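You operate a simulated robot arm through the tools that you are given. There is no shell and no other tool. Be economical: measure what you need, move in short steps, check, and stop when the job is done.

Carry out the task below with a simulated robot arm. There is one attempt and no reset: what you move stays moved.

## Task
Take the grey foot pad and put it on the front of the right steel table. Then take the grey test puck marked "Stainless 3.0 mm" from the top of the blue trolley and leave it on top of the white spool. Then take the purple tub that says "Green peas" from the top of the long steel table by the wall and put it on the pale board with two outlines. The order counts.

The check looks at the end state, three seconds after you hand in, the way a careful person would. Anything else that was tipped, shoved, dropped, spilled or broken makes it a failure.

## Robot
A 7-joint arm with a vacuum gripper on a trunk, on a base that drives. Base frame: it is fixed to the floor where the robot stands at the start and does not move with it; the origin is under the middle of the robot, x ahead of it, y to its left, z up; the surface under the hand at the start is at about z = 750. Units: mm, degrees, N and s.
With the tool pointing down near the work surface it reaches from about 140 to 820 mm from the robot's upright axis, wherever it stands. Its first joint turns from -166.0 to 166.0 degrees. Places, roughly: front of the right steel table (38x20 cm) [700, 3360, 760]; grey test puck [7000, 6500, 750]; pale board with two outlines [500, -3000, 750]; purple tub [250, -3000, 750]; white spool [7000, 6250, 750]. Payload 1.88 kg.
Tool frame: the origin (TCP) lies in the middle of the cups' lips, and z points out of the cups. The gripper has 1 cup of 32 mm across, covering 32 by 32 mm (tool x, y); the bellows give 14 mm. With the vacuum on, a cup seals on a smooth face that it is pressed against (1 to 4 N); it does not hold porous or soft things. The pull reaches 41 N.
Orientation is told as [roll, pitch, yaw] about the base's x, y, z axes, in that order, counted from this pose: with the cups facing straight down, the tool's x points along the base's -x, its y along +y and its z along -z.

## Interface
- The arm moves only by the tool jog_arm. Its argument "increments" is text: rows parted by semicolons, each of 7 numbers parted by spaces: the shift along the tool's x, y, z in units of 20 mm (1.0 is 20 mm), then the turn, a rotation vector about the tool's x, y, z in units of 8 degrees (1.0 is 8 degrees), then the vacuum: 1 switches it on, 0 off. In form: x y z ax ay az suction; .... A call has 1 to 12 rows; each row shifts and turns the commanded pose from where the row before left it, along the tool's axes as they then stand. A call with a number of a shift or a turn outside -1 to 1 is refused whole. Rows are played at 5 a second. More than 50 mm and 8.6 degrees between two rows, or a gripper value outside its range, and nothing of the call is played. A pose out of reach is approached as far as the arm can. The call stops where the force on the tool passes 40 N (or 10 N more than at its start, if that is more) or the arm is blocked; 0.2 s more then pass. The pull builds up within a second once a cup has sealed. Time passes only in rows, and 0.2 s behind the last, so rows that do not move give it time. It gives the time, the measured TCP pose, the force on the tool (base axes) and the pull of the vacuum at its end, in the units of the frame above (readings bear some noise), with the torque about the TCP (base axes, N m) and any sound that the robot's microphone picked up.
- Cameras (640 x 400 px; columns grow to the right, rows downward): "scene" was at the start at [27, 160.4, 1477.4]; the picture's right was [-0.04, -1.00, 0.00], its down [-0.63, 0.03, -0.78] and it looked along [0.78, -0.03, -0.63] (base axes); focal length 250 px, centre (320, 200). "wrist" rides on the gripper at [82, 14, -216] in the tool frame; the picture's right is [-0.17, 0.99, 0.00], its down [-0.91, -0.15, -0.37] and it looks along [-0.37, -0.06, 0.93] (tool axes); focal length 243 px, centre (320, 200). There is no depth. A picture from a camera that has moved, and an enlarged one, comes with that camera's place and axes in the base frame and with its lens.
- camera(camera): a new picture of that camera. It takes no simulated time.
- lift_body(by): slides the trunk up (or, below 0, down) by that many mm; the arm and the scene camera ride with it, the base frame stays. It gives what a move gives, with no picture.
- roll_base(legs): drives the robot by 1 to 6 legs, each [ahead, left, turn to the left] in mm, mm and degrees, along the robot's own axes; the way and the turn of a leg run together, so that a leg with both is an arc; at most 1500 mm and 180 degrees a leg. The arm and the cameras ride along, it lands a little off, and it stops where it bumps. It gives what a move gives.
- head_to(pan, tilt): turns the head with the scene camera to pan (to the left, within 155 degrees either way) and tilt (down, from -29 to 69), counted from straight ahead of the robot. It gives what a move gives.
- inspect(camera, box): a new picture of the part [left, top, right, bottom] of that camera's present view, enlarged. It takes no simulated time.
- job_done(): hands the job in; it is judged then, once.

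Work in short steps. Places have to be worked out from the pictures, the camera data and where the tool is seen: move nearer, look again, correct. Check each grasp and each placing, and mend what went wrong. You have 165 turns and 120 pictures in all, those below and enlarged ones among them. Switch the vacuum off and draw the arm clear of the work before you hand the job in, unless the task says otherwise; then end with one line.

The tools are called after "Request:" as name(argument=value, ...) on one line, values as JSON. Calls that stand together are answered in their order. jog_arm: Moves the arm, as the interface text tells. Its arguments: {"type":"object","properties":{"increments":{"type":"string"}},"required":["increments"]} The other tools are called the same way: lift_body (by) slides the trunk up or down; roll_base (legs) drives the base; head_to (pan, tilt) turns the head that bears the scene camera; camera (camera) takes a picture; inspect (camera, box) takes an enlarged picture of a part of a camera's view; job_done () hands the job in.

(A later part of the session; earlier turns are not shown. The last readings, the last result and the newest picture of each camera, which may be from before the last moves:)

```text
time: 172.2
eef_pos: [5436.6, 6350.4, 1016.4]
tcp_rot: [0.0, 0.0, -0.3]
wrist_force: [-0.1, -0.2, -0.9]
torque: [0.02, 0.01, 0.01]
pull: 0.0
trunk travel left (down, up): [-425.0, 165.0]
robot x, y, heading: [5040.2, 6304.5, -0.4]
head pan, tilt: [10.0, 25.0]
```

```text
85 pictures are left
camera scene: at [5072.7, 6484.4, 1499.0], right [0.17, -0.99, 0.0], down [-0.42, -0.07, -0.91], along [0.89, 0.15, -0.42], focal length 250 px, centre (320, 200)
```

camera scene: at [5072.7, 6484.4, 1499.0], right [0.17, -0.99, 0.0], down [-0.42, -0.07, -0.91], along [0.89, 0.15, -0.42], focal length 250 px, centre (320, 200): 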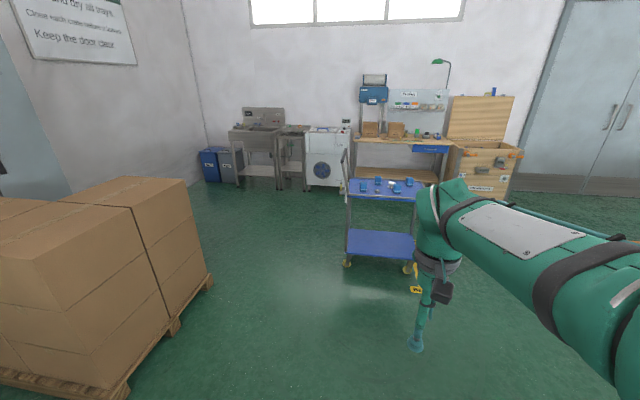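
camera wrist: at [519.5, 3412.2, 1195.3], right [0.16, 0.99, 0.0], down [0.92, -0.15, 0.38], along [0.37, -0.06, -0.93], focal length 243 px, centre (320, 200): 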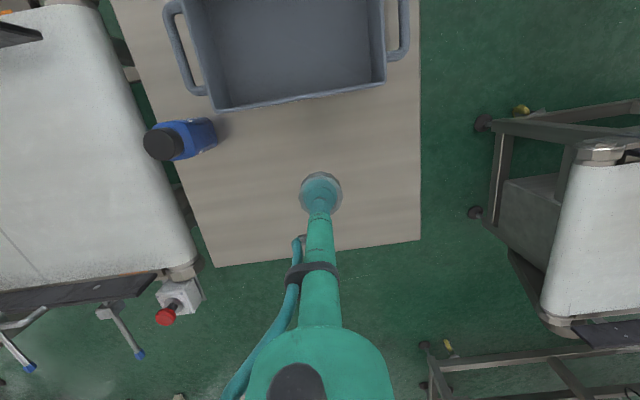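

The trolley's near edge is at about x 6880 and its handle is at the north end. I'll drive in to x≈6370 and look down at its top.

Request:
roll_base(legs=[[900, 70, 0.3], [420, 0, 0]])

Request:
head_to(pan=0, tilt=45)

Request:
camera(camera="scene")

Request:
camera(camera="wrist")

```text
time: 179.2
eef_pos: [6747.7, 6414.0, 1016.9]
tcp_rot: [0.0, 0.0, -0.3]
wrist_force: [0.7, -0.6, -0.3]
torque: [0.0, 0.0, -0.01]
pull: 0.1
trunk travel left (down, up): [-425.0, 165.0]
robot x, y, heading: [6348.3, 6368.4, -0.3]
head pan, tilt: [10.0, 25.0]
```

```text
time: 180.0
eef_pos: [6747.3, 6414.6, 1017.2]
tcp_rot: [0.0, 0.0, -0.3]
wrist_force: [-0.6, 0.3, -0.5]
torque: [-0.01, -0.01, 0.02]
pull: 0.0
trunk travel left (down, up): [-425.0, 165.0]
robot x, y, heading: [6353.6, 6371.2, -0.2]
head pan, tilt: [0.0, 45.0]
```

```text
84 pictures are left
camera scene: at [6375.4, 6533.4, 1468.4], right [-0.01, -1.0, 0.0], down [-0.71, 0.0, -0.71], along [0.71, 0.0, -0.71], focal length 250 px, centre (320, 200)
```

scene: 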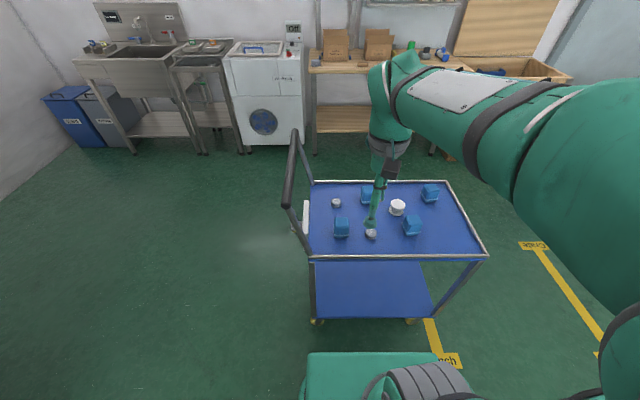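

```text
83 pictures are left
camera wrist: at [6666.0, 6429.9, 1232.7], right [0.17, 0.99, 0.0], down [0.91, -0.16, 0.38], along [0.37, -0.06, -0.93], focal length 243 px, centre (320, 200)
```

wrist: 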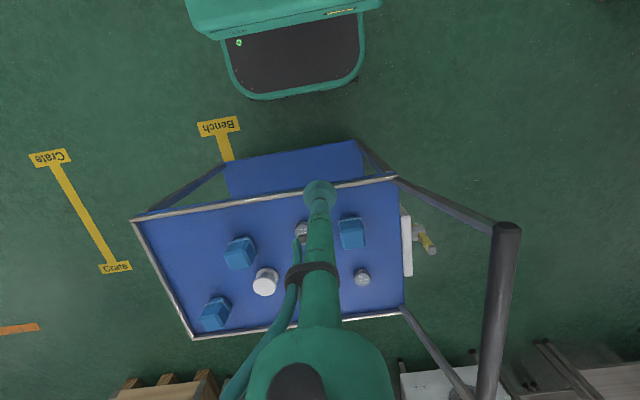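

Two grey pucks, blue blocks and the white spool are on the trolley. I'll zoom in to read the puck labels.

Request:
inspect(camera="wrist", box=[330, 250, 394, 290])

Request:
inspect(camera="scene", box=[322, 180, 418, 240])

```text
10.00 times, centred on (362, 270) of wrist
camera zoom: at [6666.0, 6429.9, 1232.7], right [0.17, 0.99, 0.0], down [0.91, -0.16, 0.38], along [0.37, -0.06, -0.93], focal length 2426 px, centre (-100, -500)
```

zoom: 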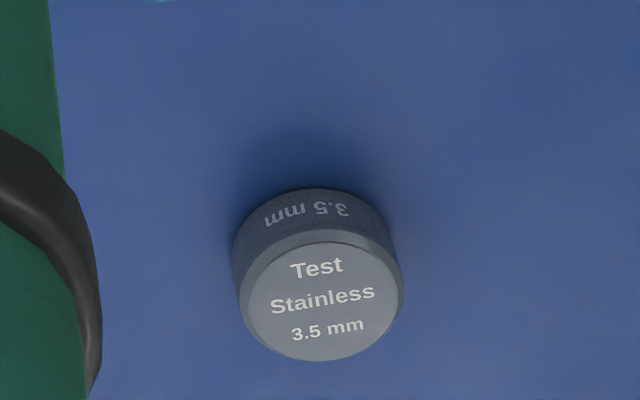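

```text
6.67 times, centred on (370, 210) of scene
camera zoom: at [6375.4, 6533.4, 1468.4], right [-0.01, -1.0, 0.0], down [-0.71, 0.0, -0.71], along [0.71, 0.0, -0.71], focal length 1666 px, centre (-13, 133)
```

zoom: 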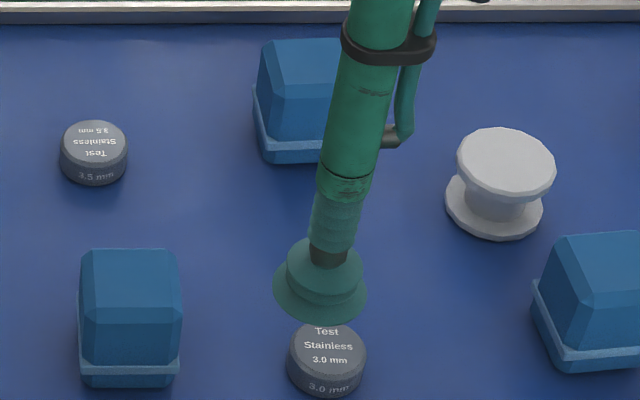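

The nearer puck reads "Stainless 3.0 mm", at about [6914, 6350]. I'll move above it at about z 880.

Request:
jog_arm(increments="-0.93 -0.36 0.4 0 0 0 0;-0.93 -0.36 0.8 0 0 0 0;-0.93 -0.36 0.8 0 0 0 0;-0.93 -0.36 0.8 0 0 0 0;-0.93 -0.36 0.8 0 0 0 0;-0.93 -0.36 0.8 0 0 0 0;-0.93 -0.36 0.8 0 0 0 0;-0.93 -0.36 0.8 0 0 0 0;-0.93 -0.36 0.8 0 0 0 0;0 0 0 0 0 0 0")

Request:
inspect(camera="wrist", box=[200, 100, 440, 250])

Request:
inspect(camera="scene", box=[322, 180, 418, 240])

```text
time: 182.2
eef_pos: [6914.6, 6348.2, 881.5]
tcp_rot: [0.1, 0.0, -0.3]
wrist_force: [-0.5, 0.1, -0.8]
torque: [-0.02, 0.01, 0.0]
pull: 0.0
trunk travel left (down, up): [-425.0, 165.0]
robot x, y, heading: [6353.9, 6367.2, -0.2]
head pan, tilt: [0.0, 45.0]
```

```text
2.67 times, centred on (320, 175) of wrist
camera zoom: at [6833.6, 6364.0, 1096.6], right [0.17, 0.99, 0.0], down [0.91, -0.16, 0.37], along [0.37, -0.06, -0.93], focal length 647 px, centre (320, 267)
```

zoom: 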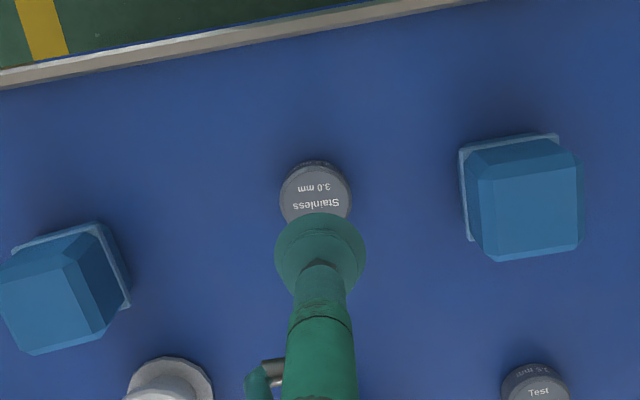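

```text
6.67 times, centred on (370, 210) of scene
camera zoom: at [6375.6, 6533.3, 1468.4], right [-0.01, -1.0, 0.0], down [-0.71, 0.0, -0.71], along [0.71, 0.0, -0.71], focal length 1666 px, centre (-13, 133)
```

zoom: 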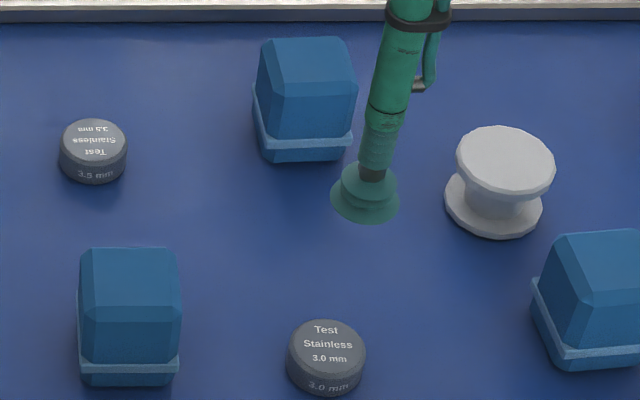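

Triangulation puts the puck top at about [6928, 6347, 750]. I'll shift and lower to about z 775.

Request:
jog_arm(increments="-0.68 0 0.9 0 0 0 0;0 0 1 0 0 0 0;0 0 1 0 0 0 0;0 0 1 0 0 0 0;0 0 0.9 0 0 0 0;0 0 0.5 0 0 0 0;0 0 0 0 0 0 0")

Request:
inspect(camera="wrist", box=[256, 140, 384, 220])

Request:
inspect(camera="scene", box=[342, 210, 406, 250])

```text
time: 183.8
eef_pos: [6926.9, 6348.9, 774.8]
tcp_rot: [0.0, 0.0, -0.2]
wrist_force: [0.6, 0.1, 0.3]
torque: [0.03, -0.01, -0.03]
pull: 0.1
trunk travel left (down, up): [-425.0, 165.0]
robot x, y, heading: [6349.8, 6368.5, -0.3]
head pan, tilt: [0.0, 45.0]
```

```text
5.00 times, centred on (320, 180) of wrist
camera zoom: at [6845.9, 6363.7, 991.3], right [0.17, 0.99, 0.0], down [0.91, -0.16, 0.37], along [0.37, -0.06, -0.93], focal length 1213 px, centre (320, 300)
```

zoom: 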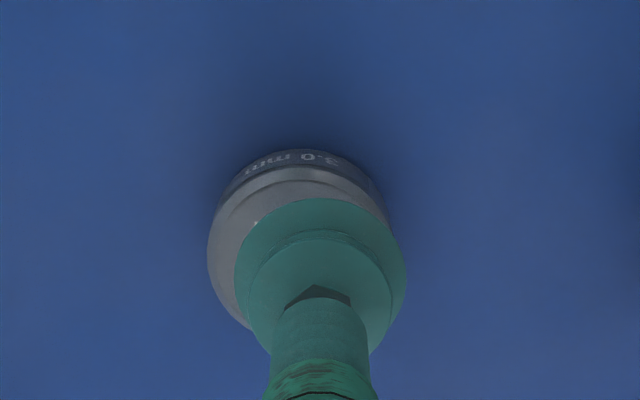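

```text
10.00 times, centred on (374, 230) of scene
camera zoom: at [6375.4, 6533.3, 1468.4], right [-0.01, -1.0, 0.0], down [-0.71, 0.0, -0.71], along [0.71, 0.0, -0.71], focal length 2499 px, centre (-220, -100)
```

zoom: 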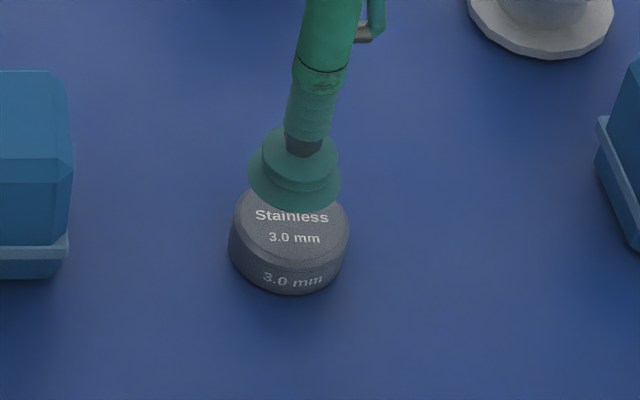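

The cup looks about 2–3 mm off, so I'll correct by +3 mm x and -2 mm y and lower with vacuum on until it seals.

Request:
jog_arm(increments="-0.15 -0.1 0.5 0 0 0 1;0 0 0.3 0 0 0 1;0 0 0.2 0 0 0 1;0 0 0.1 0 0 0 1;0 0 0.1 0 0 0 1;0 0 0 0 0 0 1")

Request:
inspect(camera="scene", box=[342, 210, 406, 250])

```text
time: 185.2
eef_pos: [6930.7, 6347.4, 750.4]
tcp_rot: [0.0, 0.0, -0.3]
wrist_force: [-0.6, 0.5, 0.7]
torque: [-0.01, 0.01, 0.0]
pull: 0.0
trunk travel left (down, up): [-425.0, 165.0]
robot x, y, heading: [6352.5, 6366.6, -0.3]
head pan, tilt: [0.0, 45.0]
```

```text
10.00 times, centred on (374, 230) of scene
camera zoom: at [6375.4, 6533.3, 1468.4], right [-0.01, -1.0, 0.0], down [-0.71, 0.0, -0.71], along [0.71, 0.0, -0.71], focal length 2499 px, centre (-220, -100)
```

zoom: 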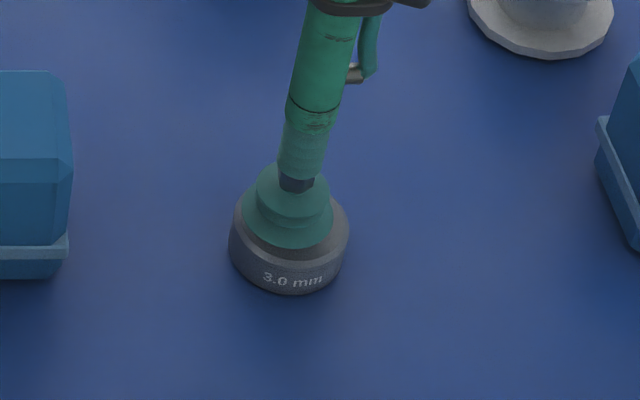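

The cup is centred and nearly touching. I'll continue down in 2 mm steps.

Request:
jog_arm(increments="0 0 0.1 0 0 0 1;0 0 0.05 0 0 0 1;0 0 0 0 0 0 1;0 0 0 0 0 0 1")

Request:
jog_arm(increments="0 0 0.1 0 0 0 1;0 0 0 0 0 0 1;0 0 0 0 0 0 1")

```text
time: 186.2
eef_pos: [6931.0, 6347.1, 747.4]
tcp_rot: [0.1, 0.1, -0.2]
wrist_force: [-0.7, 0.1, 0.4]
torque: [0.01, 0.0, 0.0]
pull: 0.0
trunk travel left (down, up): [-425.0, 165.0]
robot x, y, heading: [6353.9, 6368.9, -0.2]
head pan, tilt: [0.0, 45.0]
```

```text
time: 187.0
eef_pos: [6929.8, 6347.0, 745.5]
tcp_rot: [0.0, -0.1, -0.3]
wrist_force: [0.2, -1.1, -0.7]
torque: [0.02, 0.02, -0.01]
pull: 0.2
trunk travel left (down, up): [-425.0, 165.0]
robot x, y, heading: [6351.5, 6369.7, -0.2]
head pan, tilt: [0.0, 45.0]
```

No contact yet; further down.

Request:
jog_arm(increments="0 0 0.1 0 0 0 1;0 0 0 0 0 0 1;0 0 0 0 0 0 1")

Request:
jog_arm(increments="0 0 0.1 0 0 0 1;0 0 0 0 0 0 1;0 0 0 0 0 0 1")

Request:
jog_arm(increments="0 0 0.1 0 0 0 1;0 0 0 0 0 0 1;0 0 0 0 0 0 1")

Request:
inspect(camera="scene", box=[342, 210, 406, 250])

```text
time: 187.8
eef_pos: [6931.7, 6347.7, 743.7]
tcp_rot: [0.0, 0.0, -0.3]
wrist_force: [0.9, -0.1, 0.7]
torque: [-0.05, 0.02, 0.01]
pull: 41.3
trunk travel left (down, up): [-425.0, 165.0]
robot x, y, heading: [6350.7, 6370.8, -0.2]
head pan, tilt: [0.0, 45.0]
```

```text
time: 188.6
eef_pos: [6931.8, 6347.7, 741.1]
tcp_rot: [0.1, 0.0, -0.3]
wrist_force: [0.1, 0.7, 0.2]
torque: [-0.04, -0.04, 0.02]
pull: 40.6
trunk travel left (down, up): [-425.0, 165.0]
robot x, y, heading: [6354.7, 6370.1, -0.3]
head pan, tilt: [0.0, 45.0]
```

```text
time: 189.4
eef_pos: [6931.0, 6347.8, 739.8]
tcp_rot: [-0.1, -0.1, -0.3]
wrist_force: [-0.4, 0.7, 4.2]
torque: [-0.07, -0.05, 0.02]
pull: 40.2
trunk travel left (down, up): [-425.0, 165.0]
robot x, y, heading: [6348.9, 6363.9, -0.2]
head pan, tilt: [0.0, 45.0]
```

```text
10.00 times, centred on (374, 230) of scene
camera zoom: at [6375.0, 6533.4, 1468.4], right [-0.01, -1.0, 0.0], down [-0.71, 0.0, -0.71], along [0.71, 0.0, -0.71], focal length 2499 px, centre (-220, -100)
```

zoom: 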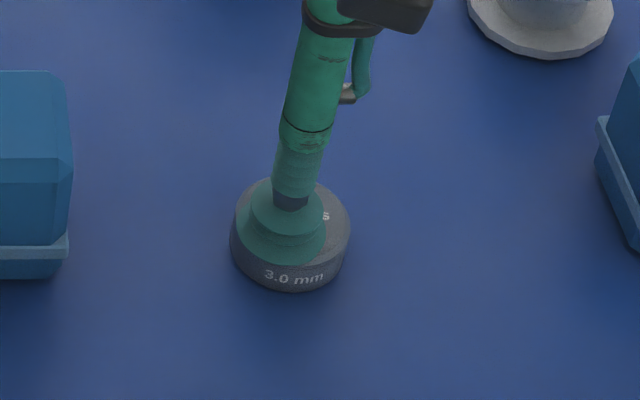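

The puck is sealed at full pull. I'll lift it about 130 mm and look.

Request:
jog_arm(increments="0 0 -0.3 0 0 0 1;0 0 -0.7 0 0 0 1;0 0 -1 0 0 0 1;0 0 -1 0 0 0 1;0 0 -1 0 0 0 1;0 0 -1 0 0 0 1;0 0 -1 0 0 0 1;0 0 -0.5 0 0 0 1;0 0 0 0 0 0 1;0 0 0 0 0 0 1")

Request:
inspect(camera="wrist", box=[200, 150, 440, 300])

Request:
inspect(camera="scene", box=[342, 180, 438, 240])

```text
time: 191.6
eef_pos: [6931.1, 6347.0, 870.7]
tcp_rot: [0.0, 0.0, -0.2]
wrist_force: [0.5, 0.0, 0.3]
torque: [-0.05, 0.0, -0.01]
pull: 41.0
trunk travel left (down, up): [-425.0, 165.0]
robot x, y, heading: [6355.4, 6366.9, -0.3]
head pan, tilt: [0.0, 45.0]
```

```text
2.67 times, centred on (320, 225) of wrist
camera zoom: at [6849.4, 6362.8, 1085.9], right [0.17, 0.99, 0.0], down [0.91, -0.16, 0.38], along [0.37, -0.06, -0.93], focal length 647 px, centre (320, 133)
```

zoom: 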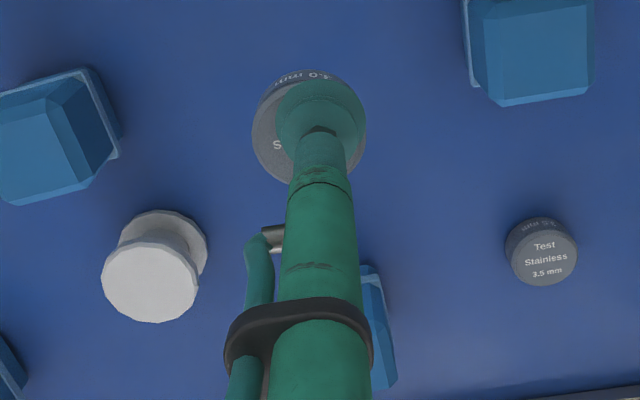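

```text
6.67 times, centred on (390, 210) of scene
camera zoom: at [6375.3, 6533.3, 1468.4], right [-0.01, -1.0, 0.0], down [-0.71, 0.0, -0.71], along [0.71, 0.0, -0.71], focal length 1666 px, centre (-147, 133)
```

zoom: 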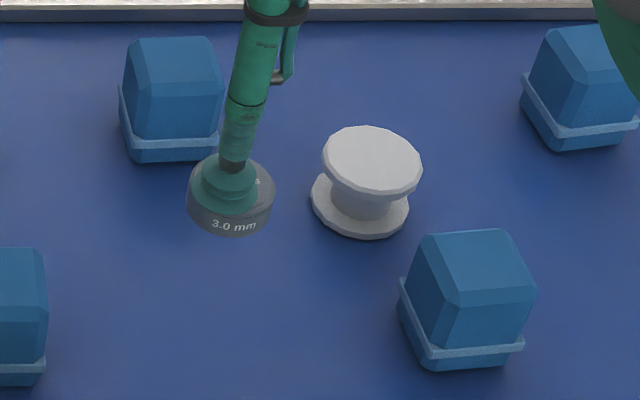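

The puck hangs about 4 mm +x and 3 mm -y of the cup centre. The spool top triangulates to about [7055, 6227, 763], so I'll move TCP to about [7051, 6230] at the same height.

Request:
jog_arm(increments="-1 -0.97 0 0 0 0 1;-1 -0.97 0 0 0 0 1;-1 -0.98 0 0 0 0 1;-1 -0.98 0 0 0 0 1;-1 -0.98 0 0 0 0 1;-1 -0.97 0 0 0 0 1;0 0 0 0 0 0 1;0 0 0 0 0 0 1")

Request:
inspect(camera="wrist", box=[240, 125, 400, 225])

Request:
inspect(camera="scene", box=[342, 170, 438, 230])

```text
time: 193.4
eef_pos: [7051.1, 6228.1, 868.8]
tcp_rot: [0.0, 0.0, -0.3]
wrist_force: [-0.2, 0.7, -0.6]
torque: [-0.06, -0.03, -0.01]
pull: 40.7
trunk travel left (down, up): [-425.0, 165.0]
robot x, y, heading: [6351.6, 6370.8, -0.2]
head pan, tilt: [0.0, 45.0]
```

```text
4.00 times, centred on (320, 175) of wrist
camera zoom: at [6969.5, 6243.0, 1085.4], right [0.17, 0.99, 0.0], down [0.91, -0.16, 0.38], along [0.37, -0.06, -0.93], focal length 970 px, centre (320, 300)
```

zoom: 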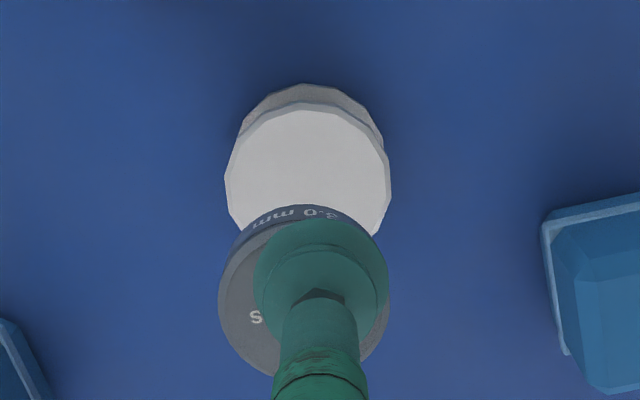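

```text
6.67 times, centred on (390, 200) of scene
camera zoom: at [6375.2, 6533.3, 1468.4], right [-0.01, -1.0, 0.0], down [-0.71, 0.0, -0.71], along [0.71, 0.0, -0.71], focal length 1666 px, centre (-147, 200)
```

zoom: 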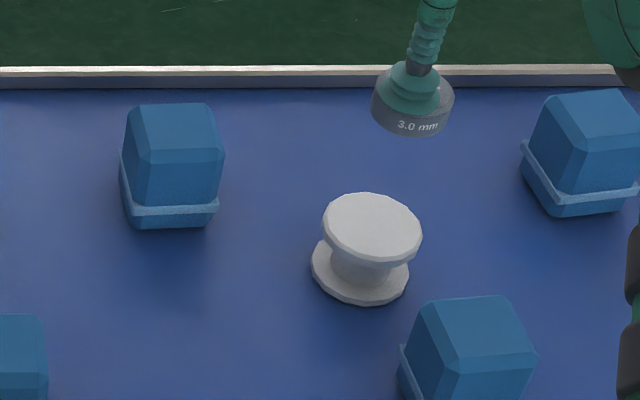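

The spool is confirmed at about [7055, 6227, 765] and the puck centre is within 2 mm of it. I'll lower to about z 792 and check.

Request:
jog_arm(increments="0 0.07 0.8 0 0 0 1;0 0 0.8 0 0 0 1;0 0 0.8 0 0 0 1;0 0 0.8 0 0 0 1;0 0 0.6 0 0 0 1;0 0 0 0 0 0 1")

Request:
inspect(camera="scene", box=[364, 180, 428, 220])

Request:
inspect(camera="wrist", box=[240, 125, 400, 225])

```text
time: 194.8
eef_pos: [7048.9, 6230.2, 794.9]
tcp_rot: [0.0, 0.0, -0.3]
wrist_force: [0.3, -0.4, 1.2]
torque: [-0.04, -0.01, 0.02]
pull: 41.0
trunk travel left (down, up): [-425.0, 165.0]
robot x, y, heading: [6353.3, 6367.1, -0.4]
head pan, tilt: [0.0, 45.0]
```

```text
10.00 times, centred on (396, 200) of scene
camera zoom: at [6375.3, 6533.3, 1468.4], right [-0.01, -1.0, 0.0], down [-0.71, 0.0, -0.71], along [0.71, 0.0, -0.71], focal length 2499 px, centre (-440, 200)
```

zoom: 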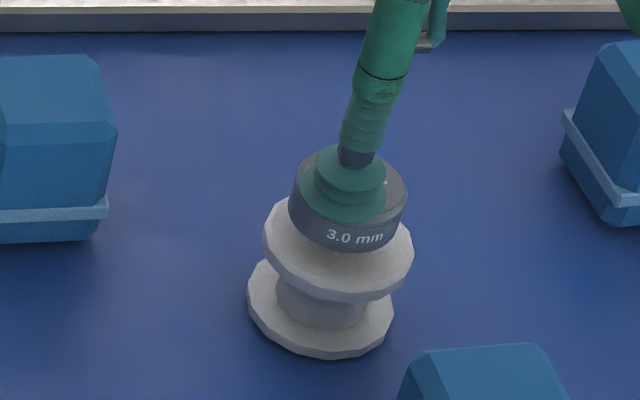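

```text
4.00 times, centred on (320, 175) of wrist
camera zoom: at [6968.3, 6245.0, 1010.3], right [0.17, 0.99, 0.0], down [0.91, -0.16, 0.38], along [0.37, -0.06, -0.93], focal length 970 px, centre (320, 300)
```

zoom: 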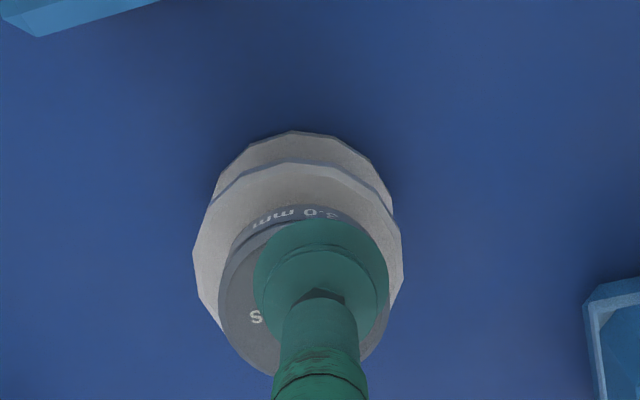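

Puck nearly centred over the spool; I'll nudge by about 1 mm and lower in small steps.

Request:
jog_arm(increments="0.07 -0.05 0.2 0 0 0 1;0 0 0 0 0 0 1")

Request:
jog_arm(increments="0 0 0.15 0 0 0 1;0 0 0 0 0 0 1")

Request:
jog_arm(increments="0 0 0.1 0 0 0 1;0 0 0 0 0 0 1")

Request:
inspect(camera="scene", box=[364, 180, 428, 220])

```text
time: 195.4
eef_pos: [7049.0, 6229.2, 790.1]
tcp_rot: [0.0, 0.0, -0.3]
wrist_force: [0.3, 0.4, -0.3]
torque: [-0.04, -0.02, 0.0]
pull: 40.9
trunk travel left (down, up): [-425.0, 165.0]
robot x, y, heading: [6352.2, 6370.1, -0.6]
head pan, tilt: [0.0, 45.0]
```

```text
time: 196.0
eef_pos: [7049.5, 6228.5, 787.5]
tcp_rot: [0.0, -0.1, -0.3]
wrist_force: [-0.1, 0.5, -0.6]
torque: [-0.05, 0.01, 0.02]
pull: 41.2
trunk travel left (down, up): [-425.0, 165.0]
robot x, y, heading: [6349.4, 6368.8, -0.1]
head pan, tilt: [0.0, 45.0]
```

```text
time: 196.6
eef_pos: [7050.1, 6230.4, 785.5]
tcp_rot: [0.0, 0.0, -0.3]
wrist_force: [0.0, 0.6, -0.4]
torque: [0.03, -0.04, -0.01]
pull: 40.7
trunk travel left (down, up): [-425.0, 165.0]
robot x, y, heading: [6355.3, 6368.7, -0.4]
head pan, tilt: [0.0, 45.0]
```

```text
10.00 times, centred on (396, 200) of scene
camera zoom: at [6375.3, 6533.3, 1468.4], right [-0.01, -1.0, 0.0], down [-0.71, 0.0, -0.71], along [0.71, 0.0, -0.71], focal length 2499 px, centre (-440, 200)
```

zoom: 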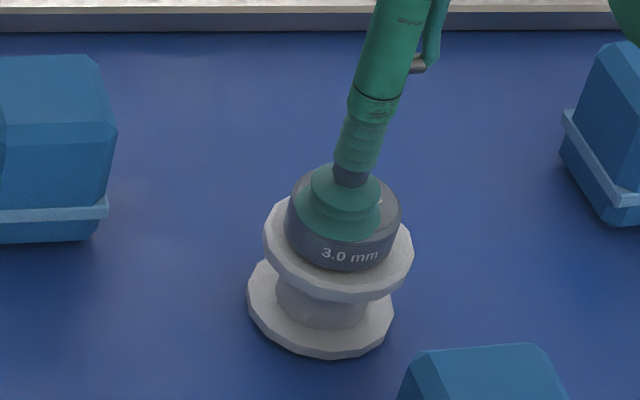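

Almost down. More 2 mm steps until contact.

Request:
jog_arm(increments="0 0 0.1 0 0 0 1;0 0 0 0 0 0 1")

Request:
jog_arm(increments="0 0 0.08 0 0 0 1;0 0 0 0 0 0 1")

Request:
jog_arm(increments="0 0 0.08 0 0 0 1;0 0 0 0 0 0 1")

Request:
inspect(camera="scene", box=[364, 180, 428, 220])

```text
time: 197.2
eef_pos: [7049.5, 6228.5, 783.1]
tcp_rot: [0.0, -0.1, -0.3]
wrist_force: [0.2, -1.0, 2.5]
torque: [-0.03, -0.05, 0.0]
pull: 40.9
trunk travel left (down, up): [-425.0, 165.0]
robot x, y, heading: [6351.1, 6369.1, -0.0]
head pan, tilt: [0.0, 45.0]
```

```text
time: 197.8
eef_pos: [7047.9, 6230.1, 782.7]
tcp_rot: [0.0, 0.0, -0.3]
wrist_force: [-0.1, -0.4, 8.4]
torque: [-0.07, -0.04, 0.0]
pull: 40.1
trunk travel left (down, up): [-425.0, 165.0]
robot x, y, heading: [6349.2, 6373.1, -0.4]
head pan, tilt: [0.0, 45.0]
```

```text
time: 198.4
eef_pos: [7049.1, 6229.5, 781.0]
tcp_rot: [0.0, -0.2, -0.3]
wrist_force: [0.2, 0.8, 13.1]
torque: [-0.06, -0.05, 0.0]
pull: 40.6
trunk travel left (down, up): [-425.0, 165.0]
robot x, y, heading: [6354.0, 6367.7, -0.5]
head pan, tilt: [0.0, 45.0]
```

```text
10.00 times, centred on (396, 200) of scene
camera zoom: at [6374.3, 6533.6, 1468.5], right [-0.01, -1.0, 0.0], down [-0.71, 0.0, -0.71], along [0.71, 0.0, -0.71], focal length 2499 px, centre (-440, 200)
```

zoom: 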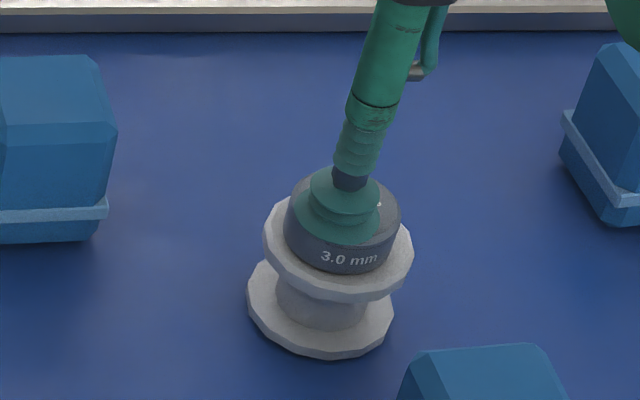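

The puck rests on the spool. I'll release and rise.

Request:
jog_arm(increments="0 0 -0.1 0 0 0 0;0 0 0 0 0 0 0;0 0 0 0 0 0 0;0 0 0 0 0 0 0;0 0 0 0 0 0 0;0 0 -0.2 0 0 0 0;0 0 -0.5 0 0 0 0;0 0 -1 0 0 0 0;0 0 -1 0 0 0 0;0 0 -1 0 0 0 0;0 0 -1 0 0 0 0;0 0 -1 0 0 0 0")

Request:
inspect(camera="scene", box=[342, 170, 438, 230])

```text
time: 201.0
eef_pos: [7047.8, 6231.2, 895.4]
tcp_rot: [0.0, 0.0, -0.2]
wrist_force: [0.5, 0.0, 0.7]
torque: [0.01, -0.02, 0.0]
pull: 0.0
trunk travel left (down, up): [-425.0, 165.0]
robot x, y, heading: [6352.0, 6368.6, -0.2]
head pan, tilt: [0.0, 45.0]
```

```text
6.67 times, centred on (390, 200) of scene
camera zoom: at [6375.5, 6533.3, 1468.4], right [-0.01, -1.0, 0.0], down [-0.71, 0.0, -0.71], along [0.71, 0.0, -0.71], focal length 1666 px, centre (-147, 200)
```

zoom: 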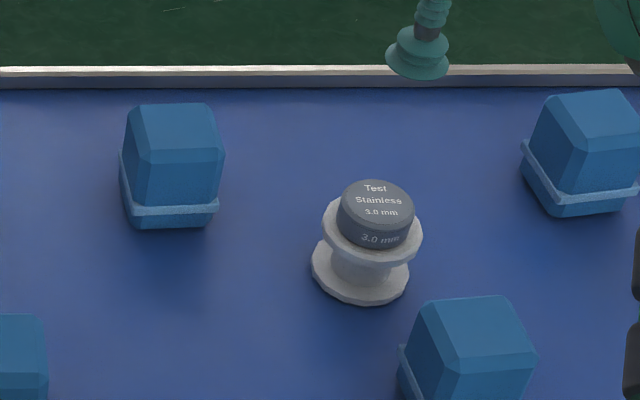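

The puck with its "3.0 mm" label sits upright on the spool. I'll raise, retract the arm, then back out the way I came and face south.

Request:
jog_arm(increments="0 0 -1 0 0 0 0;0 0 -1 0 0 0 0;0 0 -1 0 0 0 0;0 0 -1 0 0 0 0;0 0 -1 0 0 0 0;0 0 -1 0 0 0 0;1 0 0 0 0 0 0;1 0.5 0 0 0 0 0;1 0.5 0 0 0 0 0;1 0.5 0 0 0 0 0;1 0.5 0 0 0 0 0;1 0.5 0 0 0 0 0")

Request:
jog_arm(increments="1 0.5 0 0 0 0 0;1 0.5 0 0 0 0 0;1 0.5 0 0 0 0 0;1 0.5 0 0 0 0 0;1 0.5 0 0 0 0 0;1 0.5 0 0 0 0 0;1 0.5 0 0 0 0 0;1 0.5 0 0 0 0 0;1 0.5 0 0 0 0 0;1 0.5 0 0 0 0 0")

Request:
roll_base(legs=[[-900, -60, 0.3], [-420, 0, 0], [0, -850, 0], [0, 0, -90], [1450, 0, 0]])

Request:
inspect(camera="scene", box=[0, 0, 640, 400])

```text
time: 203.6
eef_pos: [6930.7, 6280.1, 1014.5]
tcp_rot: [-0.1, 0.1, -0.3]
wrist_force: [-0.1, -0.3, -0.6]
torque: [0.02, 0.03, 0.0]
pull: 0.0
trunk travel left (down, up): [-425.0, 165.0]
robot x, y, heading: [6351.8, 6367.0, -0.7]
head pan, tilt: [0.0, 45.0]
```

```text
time: 205.8
eef_pos: [6728.7, 6383.6, 1015.5]
tcp_rot: [-0.1, 0.0, -0.3]
wrist_force: [0.3, -0.6, -0.6]
torque: [0.01, 0.03, -0.01]
pull: 0.0
trunk travel left (down, up): [-425.0, 165.0]
robot x, y, heading: [6353.4, 6369.1, -0.2]
head pan, tilt: [0.0, 45.0]
```

```text
time: 227.4
eef_pos: [4994.3, 3653.5, 1016.4]
tcp_rot: [0.0, 0.0, -91.1]
wrist_force: [-0.2, -0.2, 0.7]
torque: [-0.04, 0.01, 0.04]
pull: 0.0
trunk travel left (down, up): [-425.0, 165.0]
robot x, y, heading: [4988.3, 4034.2, -91.0]
head pan, tilt: [0.0, 45.0]
```

```text
1.00 times, centred on (320, 200) of scene (not enlarged: the box is as wide or as high as the picture)
camera zoom: at [5151.8, 4007.1, 1468.4], right [-1.0, 0.02, 0.0], down [0.01, 0.71, -0.71], along [-0.01, -0.71, -0.71], focal length 250 px, centre (320, 200)
```

zoom: 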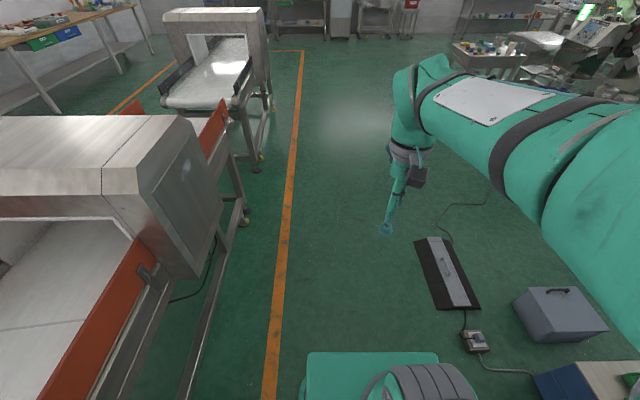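

The floor mat with cable lies at x≤4454, clear of my path. I'll continue south, straightening the heading, to y≈-1500.

Request:
roll_base(legs=[[1450, 0, 1], [1450, 0, 0], [1450, 0, 0], [1200, 0, 0]])

Request:
head_to(pan=-60, tilt=30)

Request:
camera(camera="scene")

```text
time: 253.9
eef_pos: [4850.4, -1886.4, 1015.6]
tcp_rot: [-0.1, 0.0, -91.6]
wrist_force: [-0.5, -0.1, 0.2]
torque: [-0.02, -0.05, -0.02]
pull: 0.0
trunk travel left (down, up): [-425.0, 165.0]
robot x, y, heading: [4848.9, -1506.1, -91.2]
head pan, tilt: [0.0, 45.0]
```

```text
time: 255.2
eef_pos: [4850.6, -1885.0, 1016.4]
tcp_rot: [0.0, 0.0, -91.4]
wrist_force: [0.0, 0.2, -0.3]
torque: [-0.02, 0.03, -0.02]
pull: 0.1
trunk travel left (down, up): [-425.0, 165.0]
robot x, y, heading: [4849.5, -1507.5, -91.3]
head pan, tilt: [-60.0, 30.0]
```

```text
64 pictures are left
camera scene: at [4933.6, -1495.0, 1491.0], right [-0.48, 0.88, 0.0], down [0.44, 0.24, -0.87], along [-0.76, -0.41, -0.5], focal length 250 px, centre (320, 200)
```

scene: 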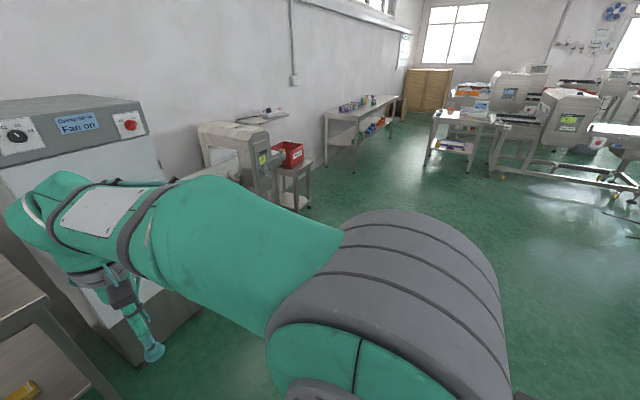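

I'll strafe west toward the wall table, then look at the gap.

Request:
roll_base(legs=[[0, -1450, 1.3], [400, -1350, 0]])

Request:
head_to(pan=-75, tilt=35)

Request:
camera(camera="scene")

Request:
head_to(pan=-150, tilt=60)

Request:
camera(camera="scene")

```text
time: 269.1
eef_pos: [2035.9, -2269.6, 1016.3]
tcp_rot: [0.0, 0.0, -90.3]
wrist_force: [-0.4, 0.2, -0.1]
torque: [0.01, -0.01, 0.02]
pull: 0.0
trunk travel left (down, up): [-425.0, 165.0]
robot x, y, heading: [2024.9, -1895.9, -90.5]
head pan, tilt: [-60.0, 30.0]
```

```text
time: 269.9
eef_pos: [2037.3, -2269.9, 1015.7]
tcp_rot: [0.0, 0.0, -90.3]
wrist_force: [0.7, 0.1, -0.8]
torque: [-0.01, 0.01, -0.01]
pull: 0.0
trunk travel left (down, up): [-425.0, 165.0]
robot x, y, heading: [2023.9, -1895.2, -90.3]
head pan, tilt: [-75.0, 35.0]
```

```text
63 pictures are left
camera scene: at [2103.3, -1855.0, 1483.2], right [-0.25, 0.97, 0.0], down [0.55, 0.15, -0.82], along [-0.79, -0.21, -0.57], focal length 250 px, centre (320, 200)
```

scene: 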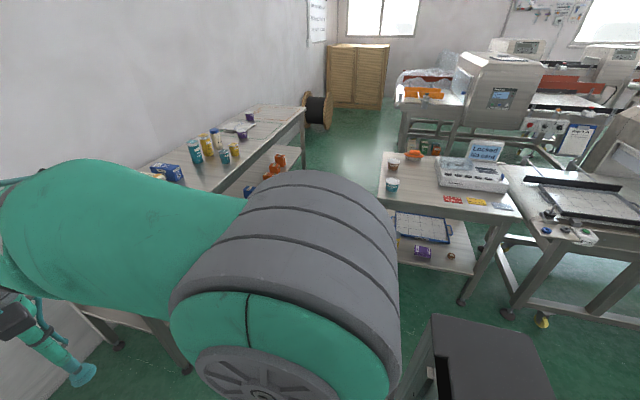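

```text
time: 271.4
eef_pos: [2035.6, -2269.3, 1015.4]
tcp_rot: [0.0, 0.1, -90.3]
wrist_force: [0.1, 0.2, -0.3]
torque: [0.01, 0.01, -0.03]
pull: 0.0
trunk travel left (down, up): [-425.0, 165.0]
robot x, y, heading: [2020.3, -1893.5, -90.2]
head pan, tilt: [-150.0, 60.0]
```

```text
62 pictures are left
camera scene: at [2155.4, -1774.7, 1448.9], right [0.87, 0.5, 0.0], down [0.43, -0.75, -0.5], along [-0.25, 0.43, -0.87], focal length 250 px, centre (320, 200)
```

scene: 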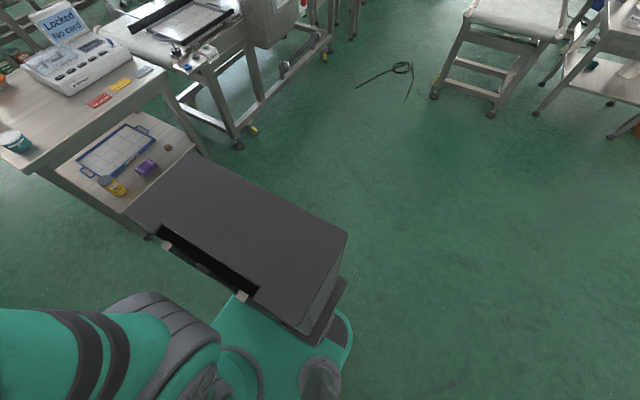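

Before entering the gap, I'll raise the arm a bit, then move to y≈-2290 at x≈1400 and check.

Request:
jog_arm(increments="0 0 -1 0 0 0 0;0 0 -1 0 0 0 0;0 0 -1 0 0 0 0;0 0 -1 0 0 0 0")

Request:
roll_base(legs=[[390, -600, 0.2]])

Request:
head_to(pan=-100, tilt=45)

Request:
camera(camera="scene")

Request:
camera(camera="wrist")

```text
time: 272.4
eef_pos: [2036.1, -2269.4, 1096.2]
tcp_rot: [0.0, -0.1, -90.3]
wrist_force: [0.6, -0.1, -0.1]
torque: [0.04, 0.02, 0.01]
pull: 0.1
trunk travel left (down, up): [-425.0, 165.0]
robot x, y, heading: [2024.3, -1890.1, -90.4]
head pan, tilt: [-150.0, 60.0]
```

```text
time: 276.2
eef_pos: [1451.9, -2664.8, 1097.7]
tcp_rot: [0.0, -0.1, -89.2]
wrist_force: [0.2, 0.3, 0.2]
torque: [-0.03, 0.06, -0.01]
pull: 0.1
trunk travel left (down, up): [-425.0, 165.0]
robot x, y, heading: [1430.5, -2288.6, -89.2]
head pan, tilt: [-150.0, 60.0]
```

```text
time: 277.4
eef_pos: [1452.5, -2664.0, 1095.9]
tcp_rot: [0.0, 0.0, -89.0]
wrist_force: [-0.2, 0.9, -0.4]
torque: [0.01, 0.02, -0.01]
pull: 0.1
trunk travel left (down, up): [-425.0, 165.0]
robot x, y, heading: [1436.8, -2285.9, -88.8]
head pan, tilt: [-100.0, 45.0]
```

```text
61 pictures are left
camera scene: at [1516.1, -2212.0, 1468.4], right [0.16, 0.99, 0.0], down [0.7, -0.11, -0.71], along [-0.7, 0.11, -0.71], focal length 250 px, centre (320, 200)
```

scene: 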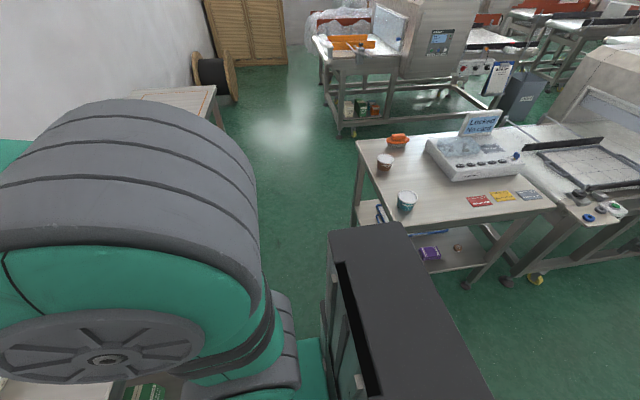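

```text
60 pictures are left
camera wrist: at [1465.2, -2581.7, 1312.5], right [0.99, -0.15, 0.0], down [-0.14, -0.92, 0.38], along [-0.06, -0.37, -0.93], focal length 243 px, centre (320, 200)
```

wrist: 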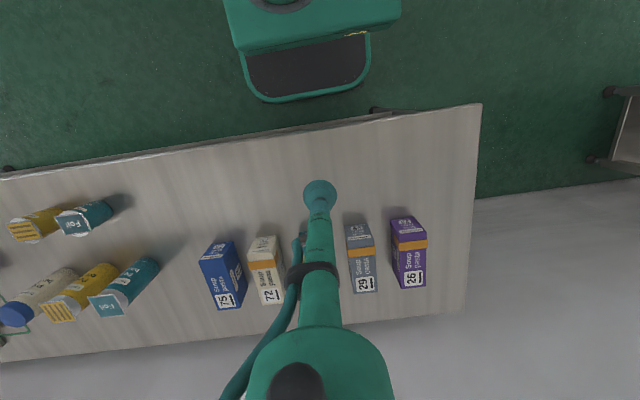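

Front clearance is about 70 mm and rear about 110 mm. I'll ease back 20 mm, straighten and strafe right 540 mm.

Request:
roll_base(legs=[[-25, -300, -1.2], [0, -240, 0]])

Request:
camera(camera="wrist")

```text
time: 280.9
eef_pos: [908.2, -2645.0, 1096.2]
tcp_rot: [0.0, -0.1, -89.7]
wrist_force: [-0.2, 0.0, -0.3]
torque: [0.0, -0.01, -0.02]
pull: 0.0
trunk travel left (down, up): [-425.0, 165.0]
robot x, y, heading: [890.1, -2265.3, -89.9]
head pan, tilt: [-100.0, 45.0]
```

```text
59 pictures are left
camera wrist: at [921.8, -2560.4, 1312.5], right [0.99, -0.16, 0.0], down [-0.15, -0.91, 0.38], along [-0.06, -0.37, -0.93], focal length 243 px, centre (320, 200)
```

wrist: 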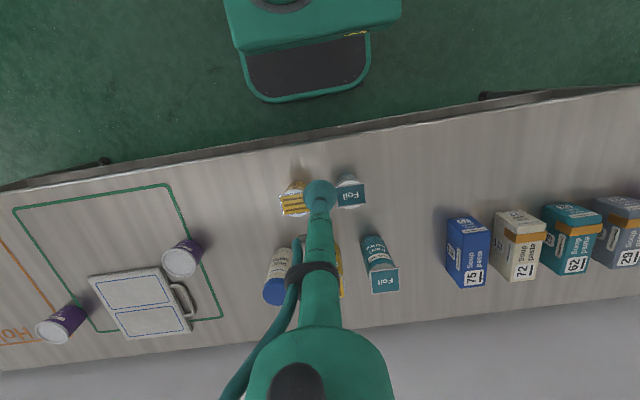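

Two purple tubs and the pale board with two outlines are ahead. I'll strafe 500 mm more and read the labels.

Request:
roll_base(legs=[[0, -250, 0], [0, -260, 0]])

Request:
camera(camera="wrist")

Request:
head_to(pan=0, tilt=50)

Request:
camera(camera="scene")

```text
time: 284.1
eef_pos: [403.5, -2648.4, 1096.4]
tcp_rot: [-0.1, 0.0, -89.4]
wrist_force: [0.3, 0.3, 0.0]
torque: [0.01, 0.04, -0.03]
pull: 0.1
trunk travel left (down, up): [-425.0, 165.0]
robot x, y, heading: [385.3, -2270.7, -89.3]
head pan, tilt: [-100.0, 45.0]
```

```text
58 pictures are left
camera wrist: at [416.1, -2564.4, 1312.5], right [0.99, -0.15, 0.0], down [-0.14, -0.92, 0.38], along [-0.06, -0.37, -0.93], focal length 243 px, centre (320, 200)
```

wrist: 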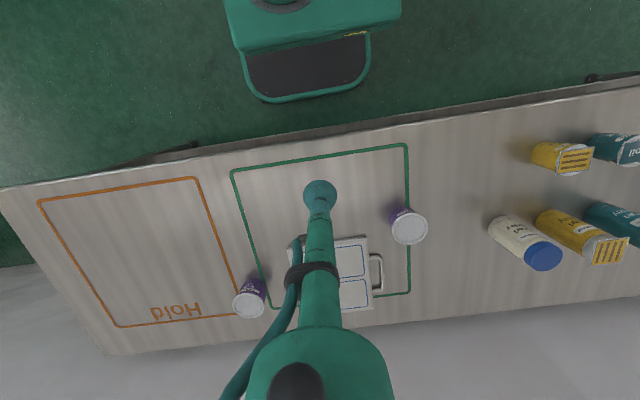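

```text
time: 285.9
eef_pos: [402.8, -2647.2, 1096.3]
tcp_rot: [0.0, -0.1, -89.4]
wrist_force: [-0.2, -0.4, -0.3]
torque: [-0.01, 0.01, -0.01]
pull: 0.1
trunk travel left (down, up): [-425.0, 165.0]
robot x, y, heading: [385.4, -2268.9, -89.6]
head pan, tilt: [0.0, 50.0]
```

```text
57 pictures are left
camera scene: at [549.8, -2285.3, 1461.5], right [-1.0, -0.01, 0.0], down [-0.01, 0.77, -0.64], along [0.01, -0.64, -0.77], focal length 250 px, centre (320, 200)
```

scene: 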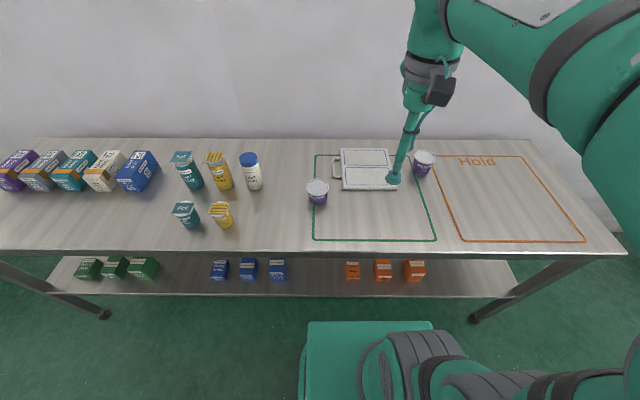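

Request:
inspect(camera="scene", box=[288, 165, 352, 215])

Request:
inspect(camera="scene", box=[388, 135, 452, 185])

```text
8.00 times, centred on (320, 190) of scene
camera zoom: at [549.8, -2285.3, 1461.5], right [-1.0, -0.01, 0.0], down [-0.01, 0.77, -0.64], along [0.01, -0.64, -0.77], focal length 2000 px, centre (320, 280)
```

zoom: 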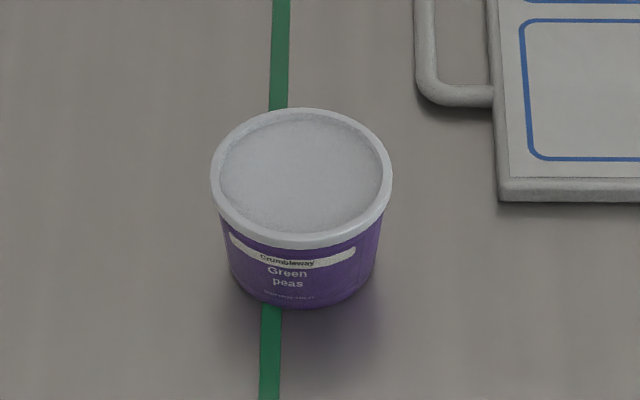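

```text
8.00 times, centred on (420, 160) of scene
camera zoom: at [549.8, -2285.3, 1461.5], right [-1.0, -0.01, 0.0], down [-0.01, 0.77, -0.64], along [0.01, -0.64, -0.77], focal length 2000 px, centre (-480, 520)
```

zoom: 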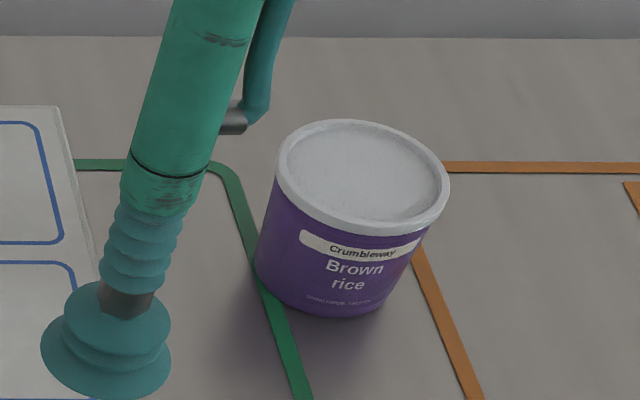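

"Green peas" is the nearer, east tub with its lid at about [567, -2857, 840]. I'll move the cup above it at z≈960.

Request:
jog_arm(increments="-0.95 0.74 0.62 0 0 0 0;-0.95 0.74 0.62 0 0 0 0;-0.95 0.74 0.62 0 0 0 0;-0.95 0.74 0.62 0 0 0 0;-0.95 0.74 0.62 0 0 0 0;-0.95 0.74 0.62 0 0 0 0;-0.95 0.74 0.62 0 0 0 0;-0.95 0.74 0.62 0 0 0 0;-0.95 0.74 0.62 0 0 0 0;-0.95 0.74 0.62 0 0 0 0;-0.95 0.74 0.62 0 0 0 0;0 0 0 0 0 0 0")

Request:
inspect(camera="wrist", box=[200, 100, 440, 250])

Request:
inspect(camera="scene", box=[288, 145, 400, 215])

```text
time: 288.5
eef_pos: [569.2, -2854.7, 961.4]
tcp_rot: [0.0, 0.0, -89.4]
wrist_force: [-0.3, 0.4, 0.4]
torque: [0.03, 0.02, 0.01]
pull: 0.0
trunk travel left (down, up): [-425.0, 165.0]
robot x, y, heading: [385.9, -2273.6, -89.3]
head pan, tilt: [0.0, 50.0]
```

```text
2.67 times, centred on (320, 175) of wrist
camera zoom: at [581.9, -2772.5, 1177.4], right [0.99, -0.15, 0.0], down [-0.14, -0.92, 0.38], along [-0.06, -0.37, -0.93], focal length 647 px, centre (320, 267)
```

zoom: 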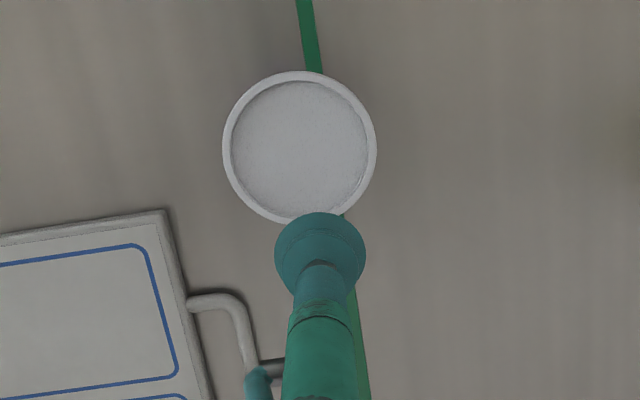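

```text
5.71 times, centred on (344, 180) of scene
camera zoom: at [550.0, -2285.6, 1461.4], right [-1.0, -0.01, 0.0], down [-0.01, 0.77, -0.64], along [0.01, -0.64, -0.77], focal length 1428 px, centre (183, 314)
```

zoom: 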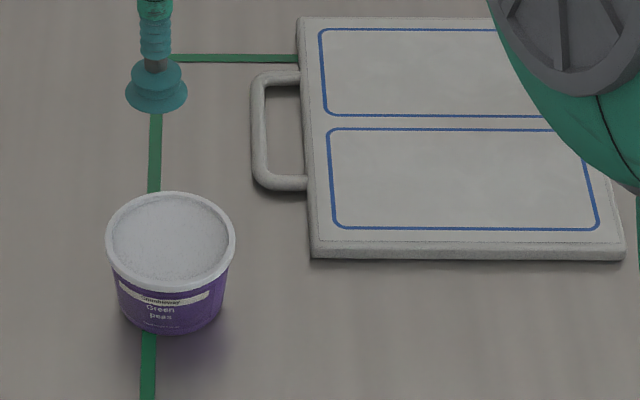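

The lid works out at about [564, -2831, 870] (so the table top is higher, ~810). I'll correct and lower to about z 900, then look.

Request:
jog_arm(increments="0.6 -0.14 0 0 0 0 0;0.6 -0.14 0.5 0 0 0 0;0 0 0.9 0 0 0 0;0 0 0.9 0 0 0 0;0 0 0.7 0 0 0 0;0 0 0 0 0 0 0")

Request:
inspect(camera="wrist", box=[240, 125, 400, 225])

Request:
inspect(camera="scene", box=[280, 155, 360, 205])

```text
time: 289.9
eef_pos: [562.1, -2832.0, 900.5]
tcp_rot: [0.0, 0.0, -89.3]
wrist_force: [0.4, -0.7, 0.8]
torque: [-0.02, 0.01, -0.03]
pull: 0.1
trunk travel left (down, up): [-425.0, 165.0]
robot x, y, heading: [384.8, -2272.0, -89.4]
head pan, tilt: [0.0, 50.0]
```

```text
4.00 times, centred on (320, 175) of wrist
camera zoom: at [575.1, -2748.6, 1117.1], right [0.99, -0.16, 0.0], down [-0.14, -0.92, 0.38], along [-0.06, -0.37, -0.93], focal length 970 px, centre (320, 300)
```

zoom: 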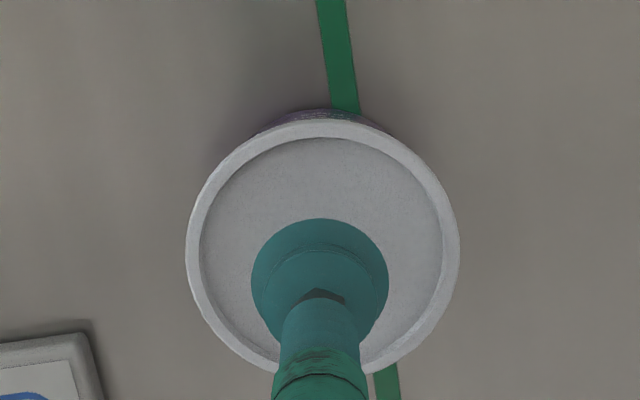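

```text
8.00 times, centred on (320, 180) of scene
camera zoom: at [549.9, -2285.4, 1461.5], right [-1.0, -0.01, 0.0], down [-0.01, 0.77, -0.64], along [0.01, -0.64, -0.77], focal length 2000 px, centre (320, 360)
```

zoom: 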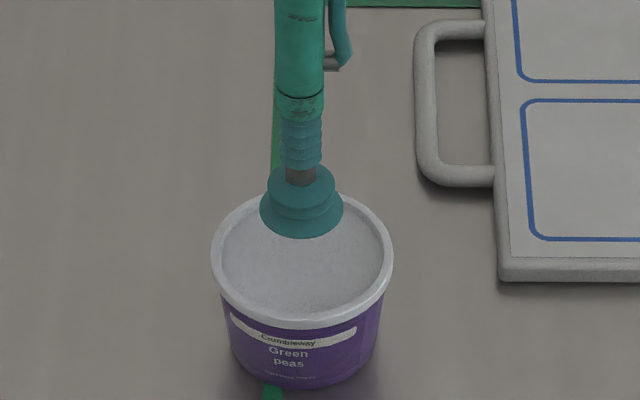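

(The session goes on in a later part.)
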